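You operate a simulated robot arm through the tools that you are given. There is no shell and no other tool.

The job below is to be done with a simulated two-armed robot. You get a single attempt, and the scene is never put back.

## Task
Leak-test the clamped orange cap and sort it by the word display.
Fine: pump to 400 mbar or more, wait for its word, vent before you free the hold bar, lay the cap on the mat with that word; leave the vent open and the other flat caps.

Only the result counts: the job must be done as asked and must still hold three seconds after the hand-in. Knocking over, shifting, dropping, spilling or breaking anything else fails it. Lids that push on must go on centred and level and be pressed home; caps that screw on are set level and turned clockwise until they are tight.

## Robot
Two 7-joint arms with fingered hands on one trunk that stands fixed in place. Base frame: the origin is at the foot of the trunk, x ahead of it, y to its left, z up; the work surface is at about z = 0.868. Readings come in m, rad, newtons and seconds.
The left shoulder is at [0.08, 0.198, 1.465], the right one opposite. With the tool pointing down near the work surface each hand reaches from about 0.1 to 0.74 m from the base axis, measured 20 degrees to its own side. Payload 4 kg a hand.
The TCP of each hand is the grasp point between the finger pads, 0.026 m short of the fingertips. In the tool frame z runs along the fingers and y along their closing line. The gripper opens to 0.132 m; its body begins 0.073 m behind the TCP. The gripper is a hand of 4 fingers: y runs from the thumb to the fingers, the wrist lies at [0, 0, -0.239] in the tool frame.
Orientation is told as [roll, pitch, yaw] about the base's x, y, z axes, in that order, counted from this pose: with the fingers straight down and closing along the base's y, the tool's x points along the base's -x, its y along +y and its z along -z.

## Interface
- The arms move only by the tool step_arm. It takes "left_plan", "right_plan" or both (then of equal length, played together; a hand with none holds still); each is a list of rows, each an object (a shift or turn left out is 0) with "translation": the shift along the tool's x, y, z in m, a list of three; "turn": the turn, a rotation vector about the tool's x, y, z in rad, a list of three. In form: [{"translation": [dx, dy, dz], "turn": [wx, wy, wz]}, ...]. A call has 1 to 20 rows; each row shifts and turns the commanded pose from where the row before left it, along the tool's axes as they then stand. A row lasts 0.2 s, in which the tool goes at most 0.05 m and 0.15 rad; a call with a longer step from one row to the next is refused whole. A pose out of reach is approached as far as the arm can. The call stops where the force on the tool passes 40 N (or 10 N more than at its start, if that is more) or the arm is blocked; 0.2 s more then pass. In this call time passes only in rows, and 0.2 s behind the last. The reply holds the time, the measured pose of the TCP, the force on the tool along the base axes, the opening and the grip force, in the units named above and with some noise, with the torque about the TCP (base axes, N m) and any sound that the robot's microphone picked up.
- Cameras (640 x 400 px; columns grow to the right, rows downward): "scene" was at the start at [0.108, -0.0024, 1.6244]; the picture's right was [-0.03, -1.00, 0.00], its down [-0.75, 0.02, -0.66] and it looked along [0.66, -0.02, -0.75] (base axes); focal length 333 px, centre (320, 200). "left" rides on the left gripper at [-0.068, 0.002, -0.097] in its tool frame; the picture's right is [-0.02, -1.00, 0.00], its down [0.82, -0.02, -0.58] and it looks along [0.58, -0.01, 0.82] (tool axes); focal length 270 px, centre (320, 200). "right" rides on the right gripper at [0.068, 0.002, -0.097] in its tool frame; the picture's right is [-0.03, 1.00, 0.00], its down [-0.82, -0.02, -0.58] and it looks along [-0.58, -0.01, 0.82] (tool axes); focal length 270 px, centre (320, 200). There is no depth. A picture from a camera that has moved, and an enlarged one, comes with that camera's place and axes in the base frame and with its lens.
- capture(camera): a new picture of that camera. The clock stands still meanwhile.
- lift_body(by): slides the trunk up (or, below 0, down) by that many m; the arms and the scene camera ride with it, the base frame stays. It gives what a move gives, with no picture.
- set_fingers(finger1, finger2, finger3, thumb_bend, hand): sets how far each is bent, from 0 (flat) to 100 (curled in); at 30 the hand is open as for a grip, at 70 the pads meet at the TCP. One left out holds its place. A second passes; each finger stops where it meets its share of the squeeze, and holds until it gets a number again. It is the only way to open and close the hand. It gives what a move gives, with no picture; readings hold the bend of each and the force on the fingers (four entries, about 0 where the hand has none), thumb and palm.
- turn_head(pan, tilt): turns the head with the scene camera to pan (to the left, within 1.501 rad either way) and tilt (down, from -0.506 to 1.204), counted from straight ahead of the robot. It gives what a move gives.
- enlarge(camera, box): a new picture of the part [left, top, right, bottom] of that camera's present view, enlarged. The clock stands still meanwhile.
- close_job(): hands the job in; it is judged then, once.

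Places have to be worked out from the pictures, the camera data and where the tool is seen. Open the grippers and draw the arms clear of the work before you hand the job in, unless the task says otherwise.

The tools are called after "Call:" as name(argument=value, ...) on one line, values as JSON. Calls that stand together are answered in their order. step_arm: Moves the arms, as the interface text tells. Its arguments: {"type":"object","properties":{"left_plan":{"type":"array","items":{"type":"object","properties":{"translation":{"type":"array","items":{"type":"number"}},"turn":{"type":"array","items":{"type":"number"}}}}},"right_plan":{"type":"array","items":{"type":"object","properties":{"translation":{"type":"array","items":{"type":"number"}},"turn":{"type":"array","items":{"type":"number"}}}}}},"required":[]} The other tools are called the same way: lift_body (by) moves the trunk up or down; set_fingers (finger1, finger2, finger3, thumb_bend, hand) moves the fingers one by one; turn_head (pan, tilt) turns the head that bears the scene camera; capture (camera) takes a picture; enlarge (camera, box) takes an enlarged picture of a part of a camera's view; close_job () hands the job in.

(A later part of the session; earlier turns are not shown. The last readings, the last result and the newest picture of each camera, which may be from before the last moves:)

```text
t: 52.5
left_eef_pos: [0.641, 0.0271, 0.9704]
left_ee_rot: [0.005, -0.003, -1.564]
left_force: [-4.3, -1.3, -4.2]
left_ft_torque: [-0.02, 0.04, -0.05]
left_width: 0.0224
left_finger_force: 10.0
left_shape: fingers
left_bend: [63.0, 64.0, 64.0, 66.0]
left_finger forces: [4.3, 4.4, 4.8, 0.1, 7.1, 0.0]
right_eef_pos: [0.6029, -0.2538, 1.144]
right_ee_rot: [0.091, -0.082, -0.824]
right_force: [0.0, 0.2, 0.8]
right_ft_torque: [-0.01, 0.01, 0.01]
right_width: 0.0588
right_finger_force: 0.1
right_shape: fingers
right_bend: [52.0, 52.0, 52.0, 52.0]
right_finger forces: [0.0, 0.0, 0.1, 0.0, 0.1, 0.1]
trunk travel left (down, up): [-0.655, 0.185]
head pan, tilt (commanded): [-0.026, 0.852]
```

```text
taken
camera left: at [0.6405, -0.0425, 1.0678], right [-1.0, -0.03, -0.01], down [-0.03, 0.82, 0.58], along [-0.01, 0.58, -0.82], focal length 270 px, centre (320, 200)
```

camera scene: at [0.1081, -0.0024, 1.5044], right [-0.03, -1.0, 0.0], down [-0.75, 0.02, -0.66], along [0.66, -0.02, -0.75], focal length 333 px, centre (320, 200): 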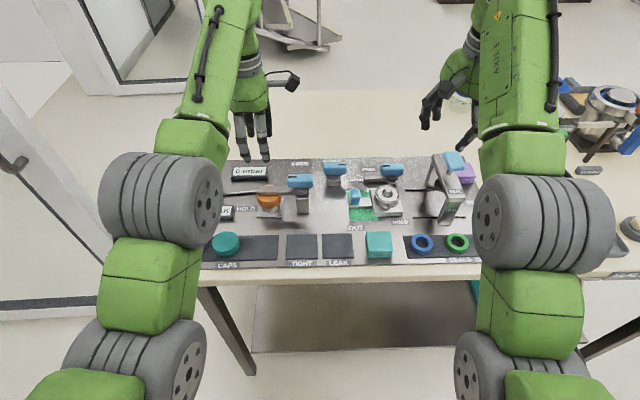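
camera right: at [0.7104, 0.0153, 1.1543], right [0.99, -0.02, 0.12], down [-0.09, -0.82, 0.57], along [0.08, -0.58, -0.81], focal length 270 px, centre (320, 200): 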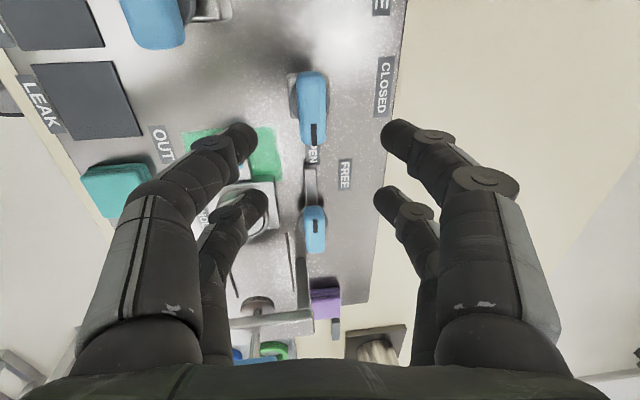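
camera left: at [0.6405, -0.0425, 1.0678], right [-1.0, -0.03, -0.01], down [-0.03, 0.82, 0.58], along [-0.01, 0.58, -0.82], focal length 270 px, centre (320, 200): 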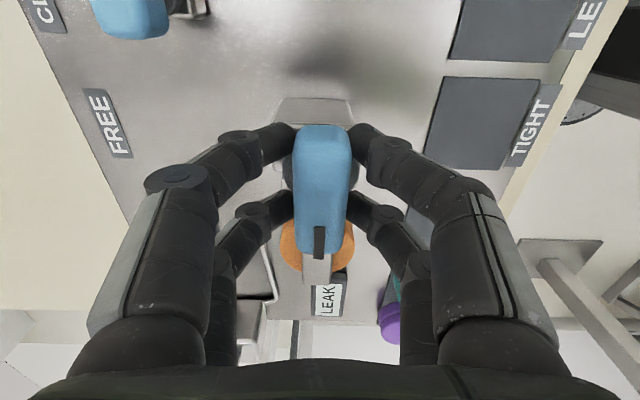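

Gripped at about 10 N with 0 mbar on the gauge. I'll swing the hold bar clockwise toward FREE, half way first.

Call:
step_arm(left_plan=[{"turn": [0, 0, 0.1]}, {"turn": [0, 0, 0.1]}, {"turn": [0, 0, 0.1]}, {"turn": [0, 0, 0.1]}, {"turn": [0, 0, 0.1]}, {"turn": [0, 0, 0.1]}, {"turn": [0, 0, 0.1]}, {"turn": [0, 0, 0.1]}])

Call:
capture(camera="left")

Call:
enlarge(camera="scene", box=[220, 130, 360, 240])

```text
t: 54.3
left_eef_pos: [0.6413, 0.026, 0.9696]
left_ee_rot: [0.005, 0.002, -2.367]
left_force: [-2.9, -2.2, -5.2]
left_ft_torque: [-0.07, 0.04, -0.01]
left_width: 0.0222
left_finger_force: 11.0
left_shape: fingers
left_bend: [63.0, 64.0, 64.0, 66.0]
left_finger forces: [5.4, 5.2, 4.2, 0.0, 6.5, 0.0]
right_eef_pos: [0.6045, -0.2549, 1.1443]
right_ee_rot: [0.089, -0.083, -0.823]
right_force: [-0.7, -0.4, 0.0]
right_ft_torque: [-0.01, 0.01, -0.01]
right_width: 0.059
right_finger_force: 0.0
right_shape: fingers
right_bend: [52.0, 52.0, 52.0, 52.0]
right_finger forces: [0.1, 0.0, 0.0, 0.1, 0.0, 0.0]
trunk travel left (down, up): [-0.655, 0.185]
head pan, tilt (commanded): [-0.026, 0.852]
```

```text
taken
camera left: at [0.591, -0.0235, 1.0676], right [-0.72, 0.7, -0.01], down [0.57, 0.59, 0.58], along [0.41, 0.41, -0.81], focal length 270 px, centre (320, 200)
```

left: 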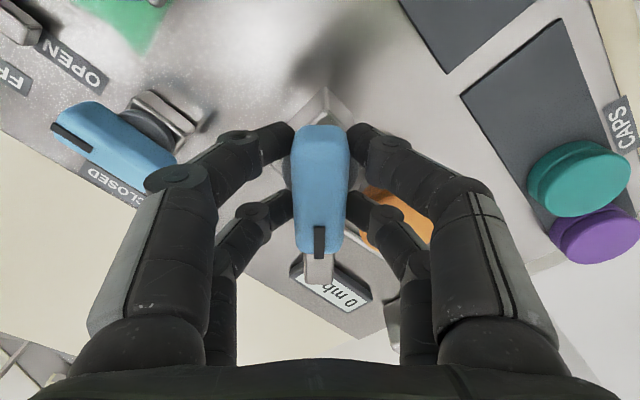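

```text
3.64 times, centred on (290, 185) of scene
camera zoom: at [0.1085, -0.003, 1.5043], right [-0.03, -1.0, 0.0], down [-0.75, 0.02, -0.66], along [0.66, -0.02, -0.75], focal length 1210 px, centre (429, 254)
```

zoom: 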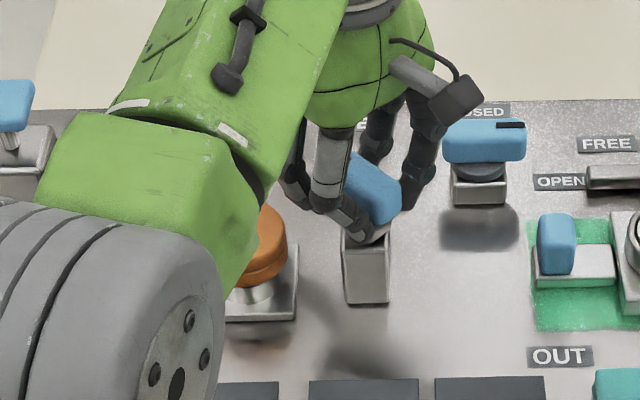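

The bar is sweeping cleanly and the cap stays in place. I'll complete the quarter turn to FREE.

Call:
step_arm(left_plan=[{"turn": [0, 0, 0.1]}, {"turn": [0, 0, 0.1]}, {"turn": [0, 0, 0.1]}, {"turn": [0, 0, 0.1]}, {"turn": [0, 0, 0.1]}, {"turn": [0, 0, 0.1]}, {"turn": [0, 0, 0.1]}, {"turn": [0, 0, 0.08]}])

Call:
capture(camera="left")

Call:
enlarge(camera="scene", box=[220, 130, 360, 240])

```text
t: 56.1
left_eef_pos: [0.6409, 0.0264, 0.9694]
left_ee_rot: [0.001, 0.003, 3.136]
left_force: [-1.4, -2.7, -6.1]
left_ft_torque: [-0.11, 0.1, 0.02]
left_width: 0.022
left_finger_force: 10.7
left_shape: fingers
left_bend: [63.0, 64.0, 64.0, 66.0]
left_finger forces: [5.9, 5.9, 3.5, 0.0, 5.5, 0.0]
right_eef_pos: [0.604, -0.255, 1.1448]
right_ee_rot: [0.088, -0.082, -0.825]
right_force: [-0.1, 0.0, -0.4]
right_ft_torque: [0.04, -0.01, 0.01]
right_width: 0.0592
right_finger_force: 0.1
right_shape: fingers
right_bend: [52.0, 52.0, 52.0, 52.0]
right_finger forces: [0.0, 0.1, 0.0, 0.0, 0.0, 0.0]
trunk travel left (down, up): [-0.655, 0.185]
head pan, tilt (commanded): [-0.026, 0.852]
```

```text
taken
camera left: at [0.5704, 0.0244, 1.0676], right [-0.02, 1.0, 0.0], down [0.81, 0.02, 0.58], along [0.58, 0.01, -0.81], focal length 270 px, centre (320, 200)
```

left: 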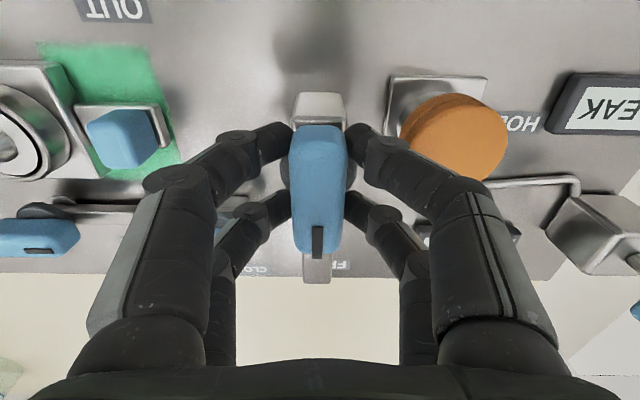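

```text
3.64 times, centred on (290, 185) of scene
camera zoom: at [0.1086, -0.003, 1.5043], right [-0.03, -1.0, 0.0], down [-0.75, 0.02, -0.66], along [0.66, -0.02, -0.75], focal length 1210 px, centre (429, 254)
```

zoom: 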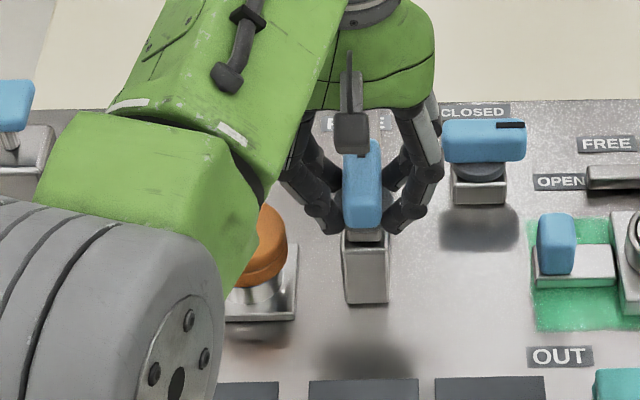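

The bar now points to FREE and the cap is uncovered and undisturbed. I'll release the lever and rise straight up.

Call:
set_fingers(hand="left", finger1=52, finger2=52, finger3=52, thumb_bend=52)

Call:
step_arm(left_plan=[{"translation": [0, 0, -0.03]}, {"translation": [0, 0, -0.03]}, {"translation": [0, 0, -0.03]}, {"translation": [0, 0, -0.02]}])

Call:
capture(camera="left")

Call:
enlarge(camera="scene", box=[200, 130, 380, 270])

```text
t: 57.1
left_eef_pos: [0.6405, 0.0271, 0.9711]
left_ee_rot: [0.003, 0.006, 3.139]
left_force: [-0.5, 0.0, 0.0]
left_ft_torque: [-0.03, 0.01, -0.01]
left_width: 0.0586
left_finger_force: 0.0
left_shape: fingers
left_bend: [52.0, 52.0, 52.0, 52.0]
left_finger forces: [0.0, 0.1, 0.0, 0.0, 0.0, 0.1]
right_eef_pos: [0.6043, -0.2528, 1.1445]
right_ee_rot: [0.089, -0.083, -0.823]
right_force: [-0.5, 0.0, -0.3]
right_ft_torque: [-0.01, 0.04, 0.02]
right_width: 0.0587
right_finger_force: 0.1
right_shape: fingers
right_bend: [52.0, 52.0, 52.0, 52.0]
right_finger forces: [0.0, 0.0, 0.1, 0.0, 0.0, 0.0]
trunk travel left (down, up): [-0.655, 0.185]
head pan, tilt (commanded): [-0.026, 0.852]
```

```text
t: 58.1
left_eef_pos: [0.6402, 0.0266, 1.0808]
left_ee_rot: [0.002, 0.006, 3.137]
left_force: [-0.4, 0.0, -0.3]
left_ft_torque: [0.04, 0.03, -0.01]
left_width: 0.0586
left_finger_force: 0.1
left_shape: fingers
left_bend: [52.0, 52.0, 52.0, 52.0]
left_finger forces: [0.0, 0.1, 0.0, 0.0, 0.0, 0.1]
right_eef_pos: [0.6036, -0.2541, 1.1441]
right_ee_rot: [0.092, -0.083, -0.823]
right_force: [-0.5, 1.4, 0.1]
right_ft_torque: [0.02, 0.01, -0.01]
right_width: 0.0589
right_finger_force: 0.1
right_shape: fingers
right_bend: [52.0, 52.0, 52.0, 52.0]
right_finger forces: [0.0, 0.0, 0.1, 0.1, 0.0, 0.0]
trunk travel left (down, up): [-0.655, 0.185]
head pan, tilt (commanded): [-0.026, 0.852]
```

```text
taken
camera left: at [0.5689, 0.0246, 1.1773], right [-0.02, 1.0, 0.0], down [0.81, 0.02, 0.58], along [0.58, 0.01, -0.81], focal length 270 px, centre (320, 200)
```

left: 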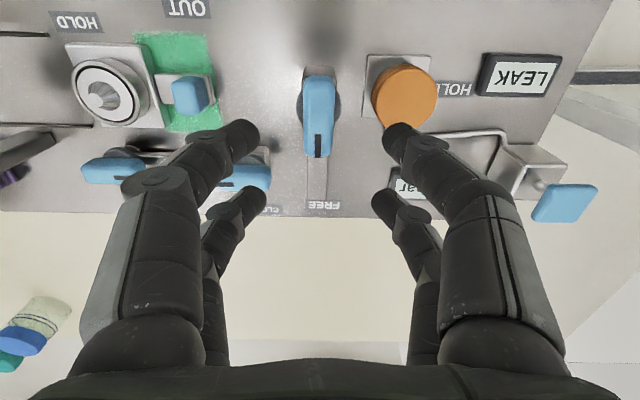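

```text
2.86 times, centred on (290, 200) of scene
camera zoom: at [0.1077, -0.0026, 1.5044], right [-0.03, -1.0, 0.0], down [-0.75, 0.02, -0.66], along [0.66, -0.02, -0.75], focal length 951 px, centre (406, 200)
```

zoom: 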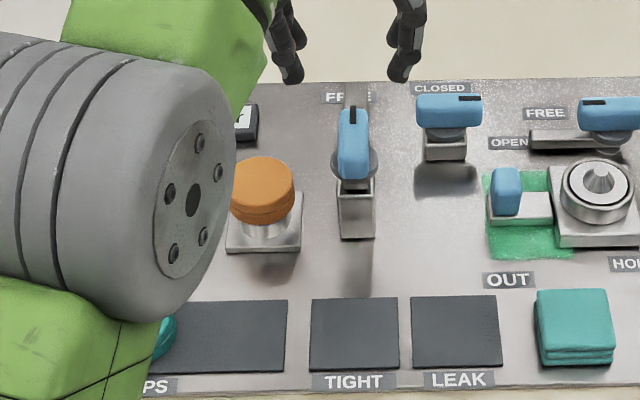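

The hold bar stands at FREE and the cap is uncovered. Next I'll turn the left hand back so it closes along x, away from the post, then move it above the cap and open to about 9 cm.

Call:
step_arm(left_plan=[{"turn": [0, 0, -0.145]}, {"turn": [0, 0, -0.145]}, {"turn": [0, 0, -0.145]}, {"turn": [0, 0, -0.145]}, {"turn": [0, 0, -0.145]}, {"turn": [0, 0, -0.145]}, {"turn": [0, 0, -0.145]}, {"turn": [0, 0, -0.145]}, {"turn": [0, 0, -0.145]}, {"turn": [0, 0, -0.145]}, {"turn": [0, 0, -0.125]}, {"translation": [0.039, 0, 0]}, {"translation": [0.039, -0.002, 0]}])

Call:
set_fingers(hand="left", finger1=43, finger2=43, finger3=43, thumb_bend=43)

Call:
capture(camera="left")

Call:
capture(camera="scene")

```text
t: 60.9
left_eef_pos: [0.6364, 0.1067, 1.0821]
left_ee_rot: [0.007, -0.005, -1.57]
left_force: [0.3, 0.2, 0.5]
left_ft_torque: [-0.01, -0.01, -0.03]
left_width: 0.0586
left_finger_force: 0.1
left_shape: fingers
left_bend: [52.0, 52.0, 52.0, 52.0]
left_finger forces: [0.0, 0.0, 0.0, 0.1, 0.0, 0.1]
right_eef_pos: [0.6043, -0.2534, 1.1443]
right_ee_rot: [0.09, -0.085, -0.825]
right_force: [0.4, 0.1, -0.3]
right_ft_torque: [0.01, 0.02, -0.02]
right_width: 0.0586
right_finger_force: 0.1
right_shape: fingers
right_bend: [52.0, 52.0, 52.0, 52.0]
right_finger forces: [0.0, 0.0, 0.0, 0.0, 0.1, 0.0]
trunk travel left (down, up): [-0.655, 0.185]
head pan, tilt (commanded): [-0.026, 0.852]
```

```text
t: 61.9
left_eef_pos: [0.6371, 0.103, 1.0814]
left_ee_rot: [0.007, -0.002, -1.571]
left_force: [-0.4, 0.4, 0.3]
left_ft_torque: [-0.01, 0.03, 0.0]
left_width: 0.0892
left_finger_force: 0.1
left_shape: fingers
left_bend: [43.0, 43.0, 43.0, 43.0]
left_finger forces: [0.1, 0.1, 0.0, 0.1, 0.0, 0.0]
right_eef_pos: [0.6041, -0.2548, 1.145]
right_ee_rot: [0.09, -0.084, -0.825]
right_force: [0.1, -0.3, 0.7]
right_ft_torque: [-0.02, 0.0, 0.02]
right_width: 0.0588
right_finger_force: 0.1
right_shape: fingers
right_bend: [52.0, 52.0, 52.0, 52.0]
right_finger forces: [0.0, 0.0, 0.0, 0.0, 0.0, 0.0]
trunk travel left (down, up): [-0.655, 0.185]
head pan, tilt (commanded): [-0.026, 0.852]
```

```text
taken
camera left: at [0.6369, 0.036, 1.1786], right [-1.0, -0.03, -0.01], down [-0.03, 0.82, 0.58], along [-0.01, 0.58, -0.82], focal length 270 px, centre (320, 200)
```

left: 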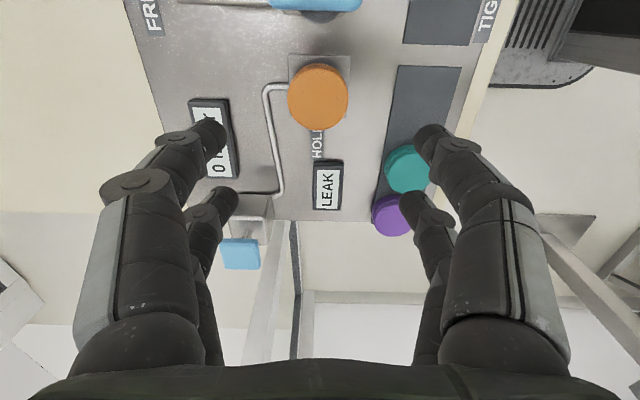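

```text
taken
camera scene: at [0.1081, -0.0027, 1.5044], right [-0.03, -1.0, 0.0], down [-0.75, 0.02, -0.66], along [0.66, -0.02, -0.75], focal length 333 px, centre (320, 200)
```

scene: 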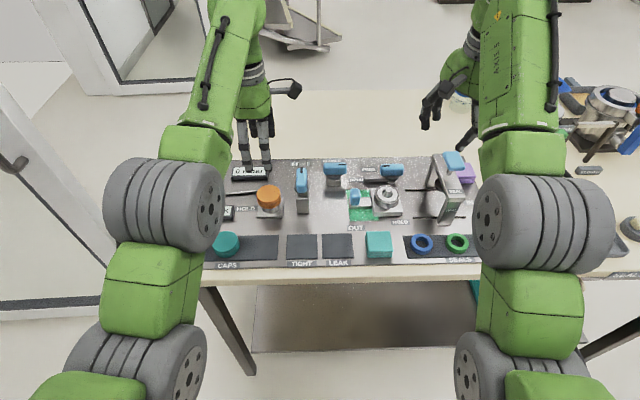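

I'll enlarge the cap in both views to fix its centre and height.

Call:
enlarge(camera="scene", box=[230, 160, 320, 230])

Call:
enlarge(camera="left", box=[220, 30, 420, 155])

```text
5.71 times, centred on (275, 195) of scene
camera zoom: at [0.1081, -0.0027, 1.5044], right [-0.03, -1.0, 0.0], down [-0.75, 0.02, -0.66], along [0.66, -0.02, -0.75], focal length 1902 px, centre (577, 229)
```

zoom: 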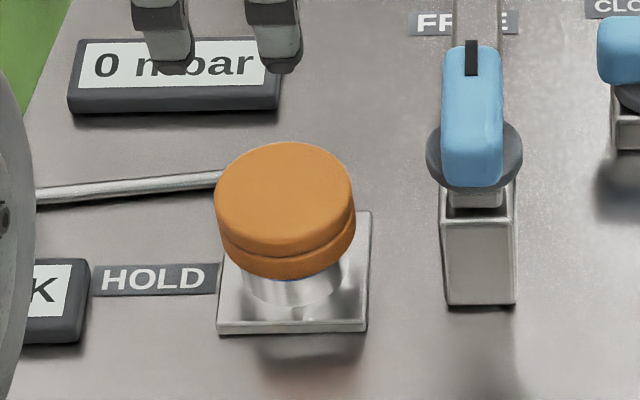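

```text
3.20 times, centred on (320, 92) of left
camera zoom: at [0.6369, 0.036, 1.1786], right [-1.0, -0.03, -0.01], down [-0.03, 0.82, 0.58], along [-0.01, 0.58, -0.82], focal length 865 px, centre (320, 544)
```

zoom: 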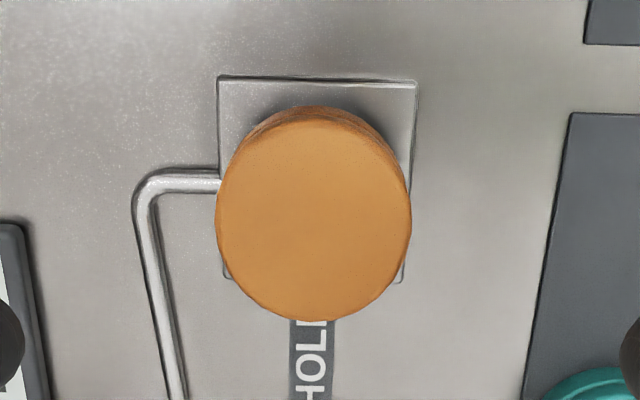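

The cap top centre comes out near (0.639, 0.105), about z = 0.915, with a height of about 2 cm. I'll descend until the fingertips are just around the top edge, then check.

Call:
step_arm(left_plan=[{"translation": [0.002, 0.002, 0.034]}, {"translation": [0, 0, 0.034]}, {"translation": [0, 0, 0.034]}, {"translation": [0, 0, 0.034]}])

Call:
capture(camera="left")

Call:
enlarge(camera="scene", box=[210, 140, 320, 230])

```text
t: 62.9
left_eef_pos: [0.6414, 0.106, 0.9449]
left_ee_rot: [0.007, -0.002, -1.569]
left_force: [0.0, -0.3, 0.7]
left_ft_torque: [0.01, -0.01, 0.04]
left_width: 0.0888
left_finger_force: 0.0
left_shape: fingers
left_bend: [43.0, 43.0, 43.0, 43.0]
left_finger forces: [0.0, 0.0, 0.0, 0.0, 0.0, 0.1]
right_eef_pos: [0.6041, -0.2535, 1.144]
right_ee_rot: [0.088, -0.084, -0.824]
right_force: [0.2, -0.7, 0.2]
right_ft_torque: [0.02, 0.02, 0.0]
right_width: 0.059
right_finger_force: 0.0
right_shape: fingers
right_bend: [52.0, 52.0, 52.0, 52.0]
right_finger forces: [0.0, 0.0, 0.1, 0.0, 0.0, 0.1]
trunk travel left (down, up): [-0.655, 0.185]
head pan, tilt (commanded): [-0.026, 0.852]
```

```text
taken
camera left: at [0.6408, 0.0377, 1.0415], right [-1.0, -0.03, -0.01], down [-0.03, 0.82, 0.58], along [-0.01, 0.58, -0.82], focal length 270 px, centre (320, 200)
```

left: 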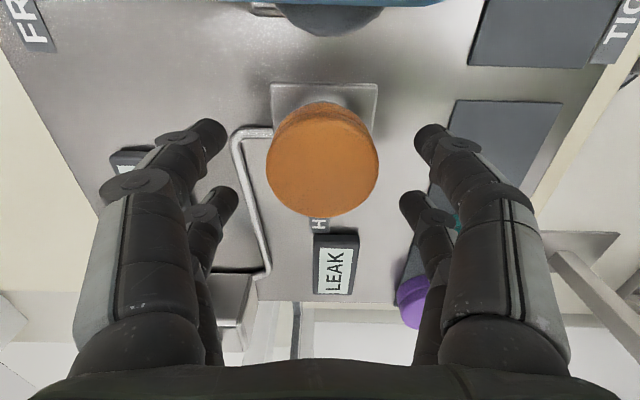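

```text
4.44 times, centred on (265, 185) of scene
camera zoom: at [0.1087, -0.0022, 1.5044], right [-0.03, -1.0, 0.0], down [-0.75, 0.02, -0.66], along [0.66, -0.02, -0.75], focal length 1479 px, centre (564, 267)
```

zoom: 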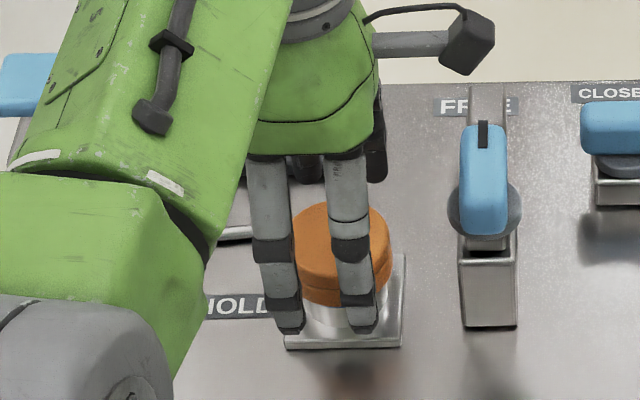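

The cap top is near z = 0.914 and the hand is centred to within about 2 mm. I'll shift 2 mm in -x and lower 2.2 cm, so the tips grip the side but stay above the cap's bottom edge.

Call:
step_arm(left_plan=[{"translation": [-0.001, -0.0022, 0.011]}, {"translation": [0, 0, 0.011]}])

Call:
enlarge(camera="scene", box=[210, 140, 320, 230])

Call:
capture(camera="left")

```text
t: 63.5
left_eef_pos: [0.639, 0.1054, 0.9221]
left_ee_rot: [0.006, -0.004, -1.569]
left_force: [0.1, -0.3, -0.5]
left_ft_torque: [0.02, -0.02, 0.0]
left_width: 0.0894
left_finger_force: 0.1
left_shape: fingers
left_bend: [43.0, 43.0, 43.0, 43.0]
left_finger forces: [0.1, 0.0, 0.0, 0.0, 0.0, 0.0]
right_eef_pos: [0.6049, -0.2549, 1.1445]
right_ee_rot: [0.089, -0.085, -0.824]
right_force: [0.2, 0.6, 0.8]
right_ft_torque: [0.01, 0.0, 0.01]
right_width: 0.0588
right_finger_force: 0.0
right_shape: fingers
right_bend: [52.0, 52.0, 52.0, 52.0]
right_finger forces: [0.0, 0.0, 0.0, 0.0, 0.1, 0.0]
trunk travel left (down, up): [-0.655, 0.185]
head pan, tilt (commanded): [-0.026, 0.852]
```

```text
4.44 times, centred on (265, 185) of scene
camera zoom: at [0.1085, -0.0023, 1.5043], right [-0.03, -1.0, 0.0], down [-0.75, 0.02, -0.66], along [0.66, -0.02, -0.75], focal length 1479 px, centre (564, 267)
```

zoom: 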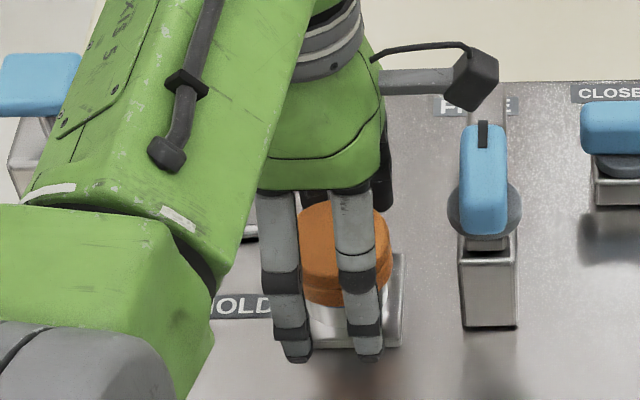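

```text
taken
camera left: at [0.6389, 0.0365, 1.0202], right [-1.0, -0.03, -0.01], down [-0.03, 0.82, 0.58], along [-0.01, 0.58, -0.82], focal length 270 px, centre (320, 200)
```

left: 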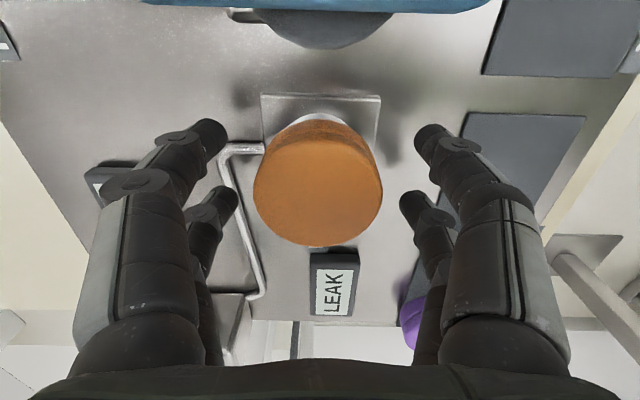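

The fingers surround the cap evenly and the tips are near its lower edge. I'll rise 2 mm for setting-down clearance and close.

Call:
step_arm(left_plan=[{"translation": [0, 0, -0.002]}])

Call:
set_fingers(hand="left", finger1=70, finger2=70, finger3=70, thumb_bend=70)

Call:
capture(camera="left")

Call:
enlarge(camera="scene", box=[210, 140, 320, 230])

```text
t: 63.9
left_eef_pos: [0.6386, 0.1052, 0.926]
left_ee_rot: [0.007, -0.003, -1.568]
left_force: [1.4, 0.2, 0.1]
left_ft_torque: [0.03, -0.02, 0.01]
left_width: 0.0896
left_finger_force: 0.0
left_shape: fingers
left_bend: [43.0, 43.0, 43.0, 43.0]
left_finger forces: [0.0, 0.0, 0.0, 0.0, 0.0, 0.0]
right_eef_pos: [0.603, -0.2539, 1.1444]
right_ee_rot: [0.09, -0.085, -0.823]
right_force: [-0.5, 0.2, -0.4]
right_ft_torque: [0.02, 0.01, 0.01]
right_width: 0.0587
right_finger_force: 0.0
right_shape: fingers
right_bend: [52.0, 52.0, 52.0, 52.0]
right_finger forces: [0.1, 0.0, 0.0, 0.0, 0.1, 0.0]
trunk travel left (down, up): [-0.655, 0.185]
head pan, tilt (commanded): [-0.026, 0.852]
```

```text
t: 64.9
left_eef_pos: [0.6389, 0.1048, 0.9243]
left_ee_rot: [0.004, 0.0, -1.569]
left_force: [-0.4, -1.0, 0.1]
left_ft_torque: [-0.04, 0.0, 0.02]
left_width: 0.0378
left_finger_force: 20.0
left_shape: fingers
left_bend: [58.0, 58.0, 60.0, 63.0]
left_finger forces: [9.6, 10.6, 7.1, 0.1, 12.4, 0.1]
right_eef_pos: [0.6035, -0.2542, 1.1445]
right_ee_rot: [0.088, -0.085, -0.825]
right_force: [0.6, -0.1, -0.7]
right_ft_torque: [0.01, 0.02, -0.01]
right_width: 0.0589
right_finger_force: 0.2
right_shape: fingers
right_bend: [52.0, 52.0, 52.0, 52.0]
right_finger forces: [0.1, 0.0, 0.0, 0.1, 0.1, 0.0]
trunk travel left (down, up): [-0.655, 0.185]
head pan, tilt (commanded): [-0.026, 0.852]
```

```text
taken
camera left: at [0.6386, 0.0367, 1.0225], right [-1.0, -0.03, -0.01], down [-0.03, 0.82, 0.58], along [-0.01, 0.58, -0.82], focal length 270 px, centre (320, 200)
```

left: 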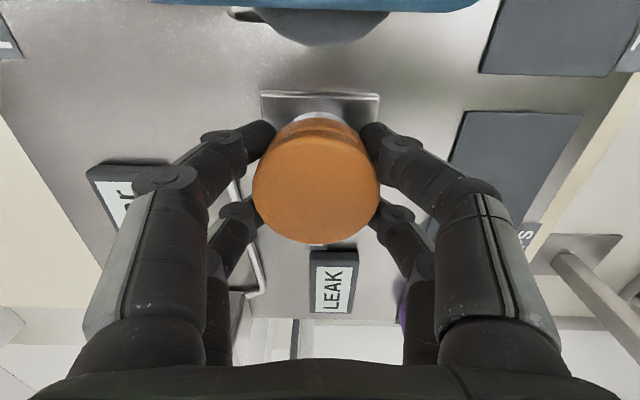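

```text
4.44 times, centred on (265, 185) of scene
camera zoom: at [0.1082, -0.0024, 1.5044], right [-0.03, -1.0, 0.0], down [-0.75, 0.02, -0.66], along [0.66, -0.02, -0.75], focal length 1479 px, centre (564, 267)
```

zoom: 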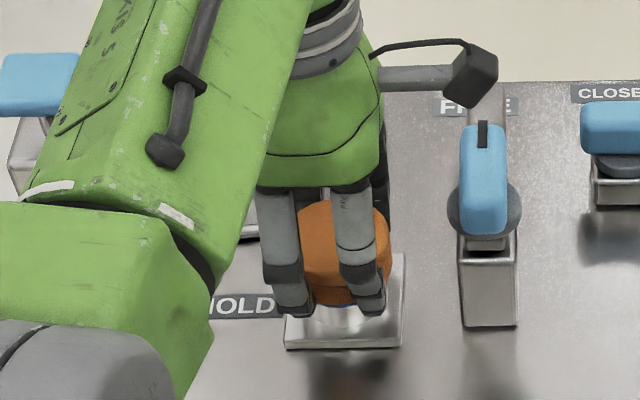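

The cap is held at four points with about 10 N each. I'll lift straight up slowly and check.

Call:
step_arm(left_plan=[{"translation": [0, 0, -0.01]}, {"translation": [0, 0, -0.015]}, {"translation": [0, 0, -0.02]}, {"translation": [0, 0, -0.025]}])

Call:
capture(camera="left")

Call:
enlarge(camera="scene", box=[210, 120, 350, 230])

```text
t: 65.9
left_eef_pos: [0.6377, 0.1064, 0.9938]
left_ee_rot: [0.006, -0.001, -1.569]
left_force: [0.4, 0.4, -2.0]
left_ft_torque: [0.03, 0.0, 0.0]
left_width: 0.0381
left_finger_force: 19.7
left_shape: fingers
left_bend: [58.0, 58.0, 60.0, 63.0]
left_finger forces: [9.8, 10.7, 7.4, 0.0, 12.2, 0.0]
right_eef_pos: [0.6038, -0.2536, 1.1448]
right_ee_rot: [0.09, -0.083, -0.823]
right_force: [0.6, 0.1, 0.3]
right_ft_torque: [0.02, -0.02, -0.01]
right_width: 0.059
right_finger_force: 0.1
right_shape: fingers
right_bend: [52.0, 52.0, 52.0, 52.0]
right_finger forces: [0.0, 0.1, 0.1, 0.0, 0.0, 0.0]
trunk travel left (down, up): [-0.655, 0.185]
head pan, tilt (commanded): [-0.026, 0.852]
```

```text
taken
camera left: at [0.6375, 0.0367, 1.0917], right [-1.0, -0.03, -0.01], down [-0.03, 0.82, 0.58], along [-0.01, 0.58, -0.82], focal length 270 px, centre (320, 200)
```

left: 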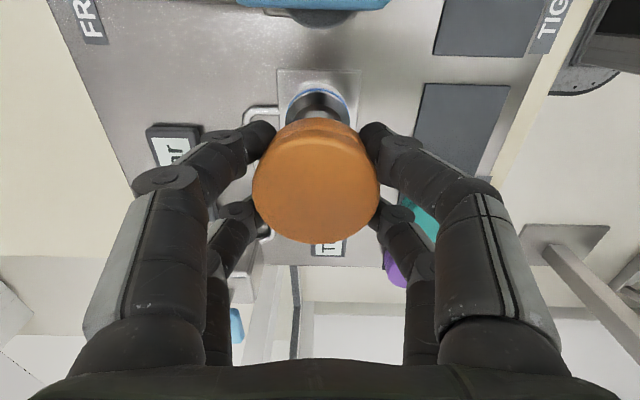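

```text
3.64 times, centred on (280, 175) of scene
camera zoom: at [0.1078, -0.0026, 1.5044], right [-0.03, -1.0, 0.0], down [-0.75, 0.02, -0.66], along [0.66, -0.02, -0.75], focal length 1210 px, centre (466, 291)
```

zoom: 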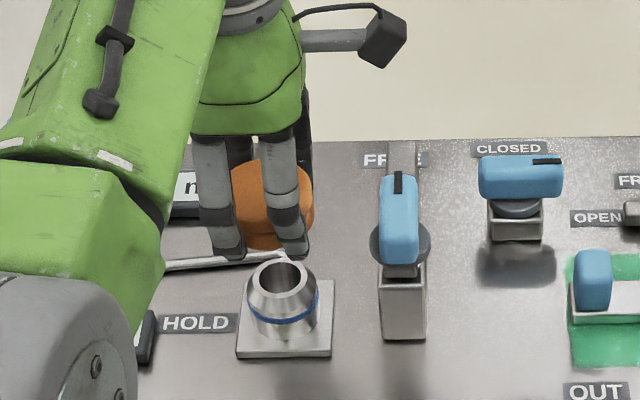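

The cap is up, held level. I'll raise a bit more, then move straight back in -x, clear of the hold lever, before crossing to the LEAK mat at about (0.522, -0.052).

Call:
step_arm(left_plan=[{"translation": [0, 0, -0.02]}, {"translation": [0, 0, -0.02]}, {"translation": [0, -0.029, 0]}, {"translation": [0, -0.029, 0]}, {"translation": [0, -0.029, 0]}, {"translation": [0, -0.029, 0]}])

Call:
step_arm(left_plan=[{"translation": [-0.03, 0, 0]}, {"translation": [-0.03, 0, 0]}, {"translation": [-0.03, 0, 0]}])

Call:
capture(camera="scene")

Call:
capture(camera="left")

```text
t: 67.3
left_eef_pos: [0.5348, 0.1022, 1.0272]
left_ee_rot: [0.007, -0.001, -1.568]
left_force: [-0.7, -1.0, -0.6]
left_ft_torque: [-0.01, 0.0, 0.01]
left_width: 0.0376
left_finger_force: 20.3
left_shape: fingers
left_bend: [58.0, 58.0, 60.0, 63.0]
left_finger forces: [10.0, 10.7, 7.4, 0.0, 12.4, 0.0]
left hand out of reach, approached as far as the arm can: row 6
right_eef_pos: [0.6032, -0.2543, 1.1444]
right_ee_rot: [0.09, -0.085, -0.824]
right_force: [0.9, 0.1, -0.6]
right_ft_torque: [-0.01, 0.03, -0.02]
right_width: 0.0588
right_finger_force: 0.0
right_shape: fingers
right_bend: [52.0, 52.0, 52.0, 52.0]
right_finger forces: [0.1, 0.1, 0.1, 0.1, 0.0, 0.0]
trunk travel left (down, up): [-0.655, 0.185]
head pan, tilt (commanded): [-0.026, 0.852]
```

```text
t: 68.1
left_eef_pos: [0.5361, 0.0109, 1.0266]
left_ee_rot: [0.006, -0.003, -1.569]
left_force: [0.5, -0.4, -0.7]
left_ft_torque: [0.03, -0.01, 0.03]
left_width: 0.0378
left_finger_force: 20.3
left_shape: fingers
left_bend: [58.0, 58.0, 60.0, 63.0]
left_finger forces: [10.0, 10.8, 7.4, 0.0, 12.4, 0.0]
right_eef_pos: [0.6032, -0.2546, 1.144]
right_ee_rot: [0.09, -0.082, -0.823]
right_force: [0.3, -1.0, -0.2]
right_ft_torque: [0.03, -0.04, 0.01]
right_width: 0.0588
right_finger_force: 0.1
right_shape: fingers
right_bend: [52.0, 52.0, 52.0, 52.0]
right_finger forces: [0.0, 0.1, 0.0, 0.0, 0.0, 0.0]
trunk travel left (down, up): [-0.655, 0.185]
head pan, tilt (commanded): [-0.026, 0.852]
```

```text
taken
camera scene: at [0.1085, -0.0034, 1.5043], right [-0.03, -1.0, 0.0], down [-0.75, 0.02, -0.66], along [0.66, -0.02, -0.75], focal length 333 px, centre (320, 200)
```

scene: 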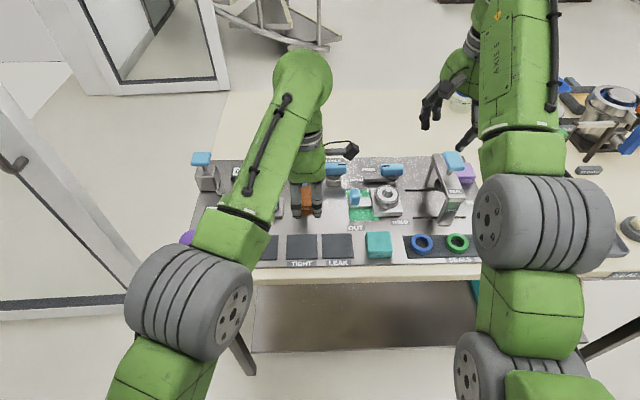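

```text
taken
camera left: at [0.5352, -0.0578, 1.1244], right [-1.0, -0.03, -0.01], down [-0.03, 0.82, 0.58], along [-0.01, 0.58, -0.82], focal length 270 px, centre (320, 200)
```

left: 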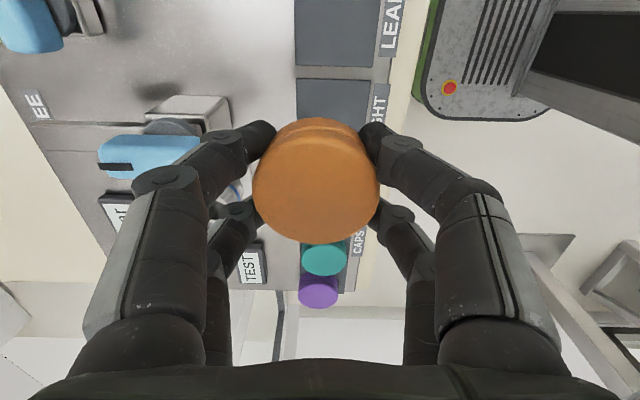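

The word display has reset to TEST now that the cap is off; its result was LEAK. I'll continue sideways over the LEAK mat in small steps.

Call:
step_arm(left_plan=[{"translation": [-0.021, 0, 0]}, {"translation": [-0.021, 0, 0]}, {"translation": [-0.021, 0, 0]}])

Call:
capture(camera="left")

Call:
enlarge(camera="scene", box=[260, 150, 420, 280])

```text
t: 68.9
left_eef_pos: [0.5358, -0.0513, 1.0274]
left_ee_rot: [0.008, -0.002, -1.566]
left_force: [-0.2, -0.1, -0.8]
left_ft_torque: [-0.01, 0.02, 0.01]
left_width: 0.0376
left_finger_force: 20.2
left_shape: fingers
left_bend: [58.0, 58.0, 60.0, 63.0]
left_finger forces: [10.1, 10.7, 7.5, 0.0, 12.4, 0.0]
right_eef_pos: [0.6047, -0.2548, 1.1434]
right_ee_rot: [0.09, -0.083, -0.823]
right_force: [-0.3, 0.2, -0.5]
right_ft_torque: [-0.02, -0.02, -0.01]
right_width: 0.0589
right_finger_force: 0.1
right_shape: fingers
right_bend: [52.0, 52.0, 52.0, 52.0]
right_finger forces: [0.0, 0.1, 0.0, 0.0, 0.0, 0.1]
trunk travel left (down, up): [-0.655, 0.185]
head pan, tilt (commanded): [-0.026, 0.852]
```

```text
taken
camera left: at [0.5353, -0.1199, 1.1247], right [-1.0, -0.03, -0.01], down [-0.03, 0.82, 0.58], along [-0.01, 0.58, -0.82], focal length 270 px, centre (320, 200)
```

left: 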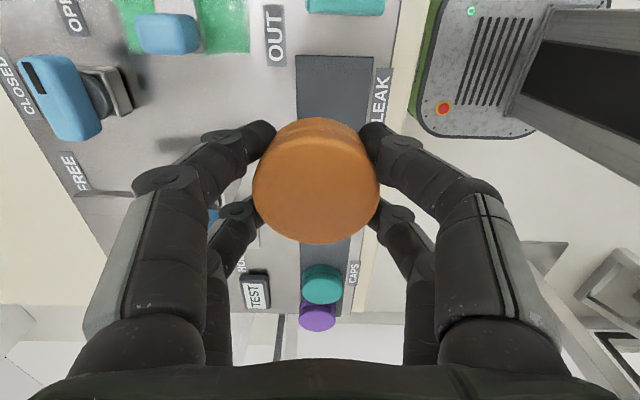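

```text
3.08 times, centred on (340, 215) of scene
camera zoom: at [0.1083, -0.003, 1.5043], right [-0.03, -1.0, 0.0], down [-0.75, 0.02, -0.66], along [0.66, -0.02, -0.75], focal length 1024 px, centre (258, 154)
```

zoom: 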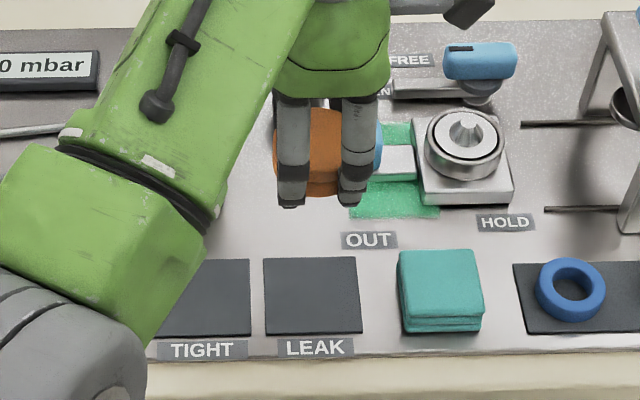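

The LEAK mat centre works out at about (0.522, -0.053). The hand is at x = 0.536 near a reach limit, so I'll lower part way first and then try easing back in -x.

Call:
step_arm(left_plan=[{"translation": [0, 0, 0.02]}, {"translation": [0, 0, 0.02]}, {"translation": [-0.001, -0.006, 0.015]}, {"translation": [-0.001, -0.007, 0]}])

```text
t: 69.9
left_eef_pos: [0.5213, -0.0535, 0.9718]
left_ee_rot: [0.007, -0.004, -1.568]
left_force: [-0.2, 0.1, -1.9]
left_ft_torque: [-0.01, 0.01, 0.0]
left_width: 0.0379
left_finger_force: 20.9
left_shape: fingers
left_bend: [58.0, 58.0, 60.0, 63.0]
left_finger forces: [10.1, 10.9, 7.6, 0.0, 12.5, 0.1]
right_eef_pos: [0.6039, -0.2551, 1.1445]
right_ee_rot: [0.09, -0.084, -0.826]
right_force: [-0.4, -0.1, -0.5]
right_ft_torque: [-0.02, -0.03, -0.02]
right_width: 0.0587
right_finger_force: 0.1
right_shape: fingers
right_bend: [52.0, 52.0, 52.0, 52.0]
right_finger forces: [0.0, 0.0, 0.0, 0.0, 0.0, 0.0]
trunk travel left (down, up): [-0.655, 0.185]
head pan, tilt (commanded): [-0.026, 0.852]
```

It reached (0.521, -0.053) at z = 0.972 without trouble. I'll check the alignment over the mat.

Call:
capture(camera="left")

Call:
enlarge(camera="scene", box=[260, 170, 420, 290])

```text
taken
camera left: at [0.522, -0.121, 1.0697], right [-1.0, -0.03, -0.01], down [-0.03, 0.82, 0.58], along [-0.01, 0.58, -0.82], focal length 270 px, centre (320, 200)
```

left: 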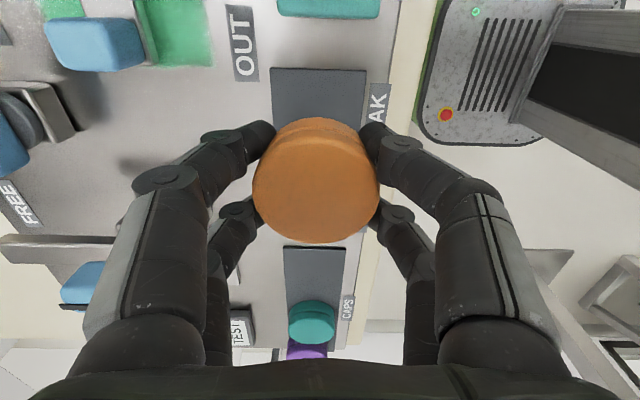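

```text
3.33 times, centred on (340, 230) of scene
camera zoom: at [0.1076, -0.0024, 1.5044], right [-0.03, -1.0, 0.0], down [-0.75, 0.02, -0.66], along [0.66, -0.02, -0.75], focal length 1110 px, centre (253, 100)
```

zoom: 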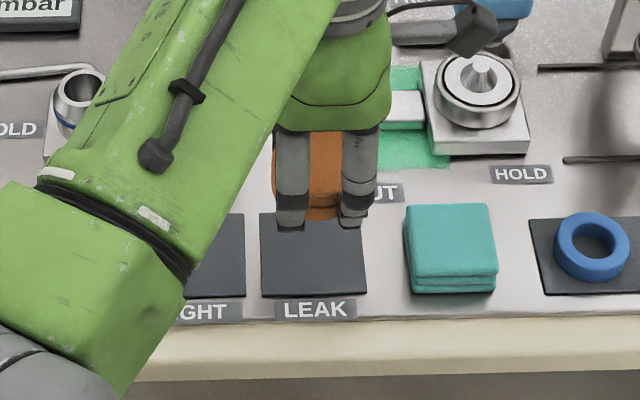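

The cap is centred over the LEAK mat to within about 2 mm. I'll lower most of the way, stopping about 1 cm above the expected contact.

Call:
step_arm(left_plan=[{"translation": [0, 0.001, 0.02]}, {"translation": [0, 0, 0.02]}, {"translation": [0, 0, 0.015]}])

Call:
enlarge(camera="scene", box=[290, 200, 390, 280])

```text
t: 70.7
left_eef_pos: [0.5252, -0.0504, 0.9151]
left_ee_rot: [0.005, -0.002, -1.57]
left_force: [-1.0, -0.8, -0.5]
left_ft_torque: [0.0, -0.01, -0.01]
left_width: 0.0375
left_finger_force: 20.6
left_shape: fingers
left_bend: [58.0, 58.0, 60.0, 64.0]
left_finger forces: [10.2, 10.8, 7.7, 0.1, 12.4, 0.0]
right_eef_pos: [0.6042, -0.2546, 1.1444]
right_ee_rot: [0.089, -0.084, -0.824]
right_force: [0.0, -1.2, 0.5]
right_ft_torque: [0.01, 0.01, -0.02]
right_width: 0.059
right_finger_force: 0.1
right_shape: fingers
right_bend: [52.0, 52.0, 52.0, 52.0]
right_finger forces: [0.0, 0.0, 0.0, 0.1, 0.0, 0.0]
trunk travel left (down, up): [-0.655, 0.185]
head pan, tilt (commanded): [-0.026, 0.852]
```

```text
5.00 times, centred on (340, 240) of scene
camera zoom: at [0.1083, -0.0025, 1.5044], right [-0.03, -1.0, 0.0], down [-0.75, 0.02, -0.66], along [0.66, -0.02, -0.75], focal length 1664 px, centre (220, 0)
```

zoom: 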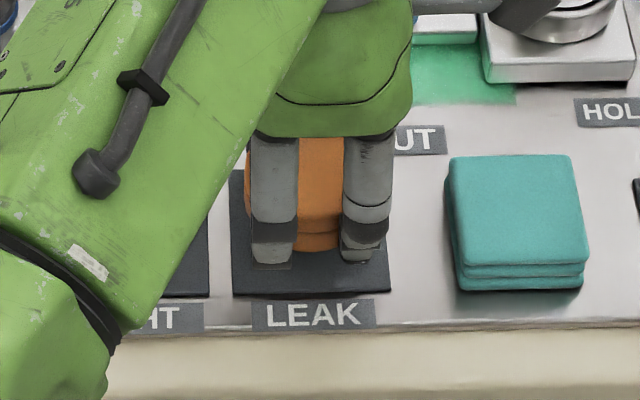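

The cap is about 1 cm above the mat. I'll correct 2 mm in x and y and lower in small steps, watching for contact force.

Call:
step_arm(left_plan=[{"translation": [-0.0015, -0.0015, 0.004]}, {"translation": [0, 0, 0.003]}, {"translation": [0, 0, 0.002]}])

Call:
step_arm(left_plan=[{"translation": [0, 0, 0.002]}])

```text
t: 71.5
left_eef_pos: [0.5222, -0.0536, 0.9077]
left_ee_rot: [0.007, -0.002, -1.569]
left_force: [-0.5, -0.5, -0.6]
left_ft_torque: [0.01, 0.01, -0.01]
left_width: 0.0375
left_finger_force: 20.7
left_shape: fingers
left_bend: [58.0, 58.0, 60.0, 64.0]
left_finger forces: [10.3, 10.9, 7.6, 0.0, 12.5, 0.0]
right_eef_pos: [0.6042, -0.2541, 1.1449]
right_ee_rot: [0.089, -0.083, -0.823]
right_force: [-0.7, 0.4, 0.6]
right_ft_torque: [-0.02, 0.01, 0.04]
right_width: 0.0589
right_finger_force: 0.0
right_shape: fingers
right_bend: [52.0, 52.0, 52.0, 52.0]
right_finger forces: [0.1, 0.0, 0.0, 0.0, 0.0, 0.0]
trunk travel left (down, up): [-0.655, 0.185]
head pan, tilt (commanded): [-0.026, 0.852]
```

```text
t: 71.9
left_eef_pos: [0.522, -0.054, 0.9055]
left_ee_rot: [0.008, -0.002, -1.569]
left_force: [0.3, 0.7, -0.9]
left_ft_torque: [-0.03, 0.02, 0.0]
left_width: 0.0372
left_finger_force: 20.1
left_shape: fingers
left_bend: [58.0, 58.0, 60.0, 64.0]
left_finger forces: [10.3, 10.9, 7.6, 0.0, 12.5, 0.1]
right_eef_pos: [0.6044, -0.2535, 1.1437]
right_ee_rot: [0.09, -0.082, -0.824]
right_force: [-0.1, 0.2, -0.3]
right_ft_torque: [-0.01, 0.0, 0.02]
right_width: 0.0589
right_finger_force: 0.0
right_shape: fingers
right_bend: [52.0, 52.0, 52.0, 52.0]
right_finger forces: [0.0, 0.1, 0.0, 0.1, 0.0, 0.0]
trunk travel left (down, up): [-0.655, 0.185]
head pan, tilt (commanded): [-0.026, 0.852]
```

No contact yet at z = 0.9055. I'll keep lowering 1.5–2 mm at a time until the vertical force shows the cap is down.

Call:
step_arm(left_plan=[{"translation": [0, 0, 0.002]}])

Call:
step_arm(left_plan=[{"translation": [0, 0, 0.0015]}])

Call:
enlarge(camera="scene", box=[290, 200, 390, 280])

```text
t: 72.3
left_eef_pos: [0.5219, -0.0545, 0.9042]
left_ee_rot: [0.006, -0.001, -1.571]
left_force: [-0.5, 0.4, -0.6]
left_ft_torque: [-0.02, 0.01, -0.03]
left_width: 0.0376
left_finger_force: 20.9
left_shape: fingers
left_bend: [58.0, 58.0, 60.0, 64.0]
left_finger forces: [10.2, 10.9, 7.7, 0.0, 12.5, 0.0]
right_eef_pos: [0.6042, -0.2529, 1.1449]
right_ee_rot: [0.088, -0.083, -0.822]
right_force: [-0.6, 0.1, -0.1]
right_ft_torque: [-0.02, 0.02, 0.01]
right_width: 0.0589
right_finger_force: 0.1
right_shape: fingers
right_bend: [52.0, 52.0, 52.0, 52.0]
right_finger forces: [0.1, 0.0, 0.0, 0.0, 0.1, 0.0]
trunk travel left (down, up): [-0.655, 0.185]
head pan, tilt (commanded): [-0.026, 0.852]
```

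```text
t: 72.7
left_eef_pos: [0.5227, -0.0532, 0.9025]
left_ee_rot: [0.008, -0.003, -1.568]
left_force: [0.5, 1.6, 0.7]
left_ft_torque: [0.05, -0.09, -0.02]
left_width: 0.0374
left_finger_force: 21.3
left_shape: fingers
left_bend: [58.0, 58.0, 60.0, 64.0]
left_finger forces: [10.7, 12.1, 7.7, 0.0, 12.5, 0.0]
right_eef_pos: [0.6041, -0.2546, 1.1445]
right_ee_rot: [0.091, -0.083, -0.823]
right_force: [-0.3, 0.2, 0.4]
right_ft_torque: [0.01, -0.02, -0.02]
right_width: 0.0587
right_finger_force: 0.1
right_shape: fingers
right_bend: [52.0, 52.0, 52.0, 52.0]
right_finger forces: [0.1, 0.0, 0.0, 0.0, 0.0, 0.0]
trunk travel left (down, up): [-0.655, 0.185]
head pan, tilt (commanded): [-0.026, 0.852]
```

```text
5.00 times, centred on (340, 240) of scene
camera zoom: at [0.1076, -0.0023, 1.5045], right [-0.03, -1.0, 0.0], down [-0.75, 0.02, -0.66], along [0.66, -0.02, -0.75], focal length 1664 px, centre (220, 0)
```

zoom: 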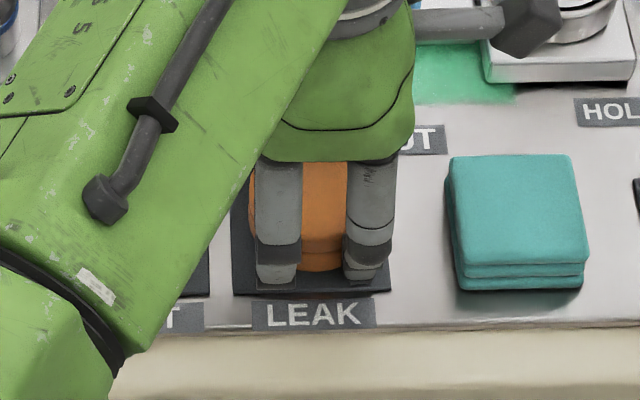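

The force just turned from pulling down (-0.7) to pushing up (+0.7), so the cap is touching at z = 0.9025, as expected. One more millimetre will confirm that it is seated.

Call:
step_arm(left_plan=[{"translation": [0, 0, 0.001]}])

```text
t: 73.1
left_eef_pos: [0.5226, -0.0542, 0.9032]
left_ee_rot: [0.008, -0.005, -1.568]
left_force: [1.2, 0.8, 6.6]
left_ft_torque: [0.08, -0.2, 0.03]
left_width: 0.0374
left_finger_force: 24.2
left_shape: fingers
left_bend: [58.0, 58.0, 61.0, 64.0]
left_finger forces: [12.3, 14.5, 8.8, 0.0, 12.4, 0.0]
right_eef_pos: [0.604, -0.2539, 1.1457]
right_ee_rot: [0.091, -0.083, -0.823]
right_force: [0.1, 0.2, -0.4]
right_ft_torque: [-0.04, 0.01, 0.02]
right_width: 0.059
right_finger_force: 0.1
right_shape: fingers
right_bend: [52.0, 52.0, 52.0, 52.0]
right_finger forces: [0.0, 0.1, 0.0, 0.1, 0.1, 0.0]
trunk travel left (down, up): [-0.655, 0.185]
head pan, tilt (commanded): [-0.026, 0.852]
```

The cap is seated with about 6.6 N pushing up. I'll open the fingers to release it.

Call:
set_fingers(hand="left", finger1=43, finger2=43, finger3=43, thumb_bend=43)

Call:
capture(camera="left")

```text
t: 74.1
left_eef_pos: [0.5233, -0.0555, 0.9014]
left_ee_rot: [0.006, -0.001, -1.57]
left_force: [0.0, 0.1, -0.2]
left_ft_torque: [0.01, -0.01, 0.02]
left_width: 0.089
left_finger_force: 0.1
left_shape: fingers
left_bend: [43.0, 43.0, 43.0, 43.0]
left_finger forces: [0.0, 0.0, 0.0, 0.1, 0.0, 0.1]
right_eef_pos: [0.6046, -0.2544, 1.1439]
right_ee_rot: [0.089, -0.085, -0.822]
right_force: [0.0, -1.5, -0.2]
right_ft_torque: [0.03, 0.02, -0.01]
right_width: 0.0591
right_finger_force: 0.0
right_shape: fingers
right_bend: [52.0, 52.0, 52.0, 52.0]
right_finger forces: [0.0, 0.0, 0.0, 0.1, 0.1, 0.0]
trunk travel left (down, up): [-0.655, 0.185]
head pan, tilt (commanded): [-0.026, 0.852]
```

```text
taken
camera left: at [0.5226, -0.1228, 0.999], right [-1.0, -0.03, -0.01], down [-0.03, 0.82, 0.58], along [-0.01, 0.58, -0.82], focal length 270 px, centre (320, 200)
```

left: 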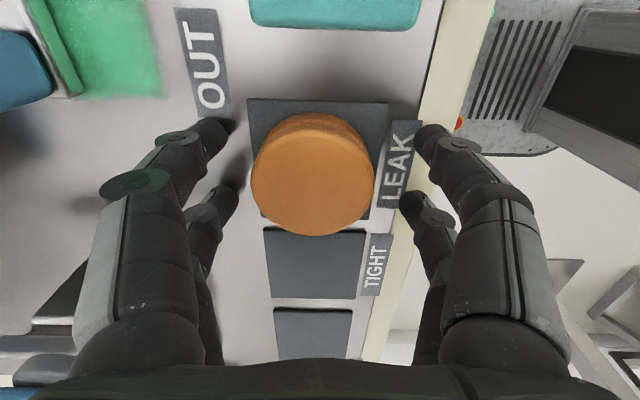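

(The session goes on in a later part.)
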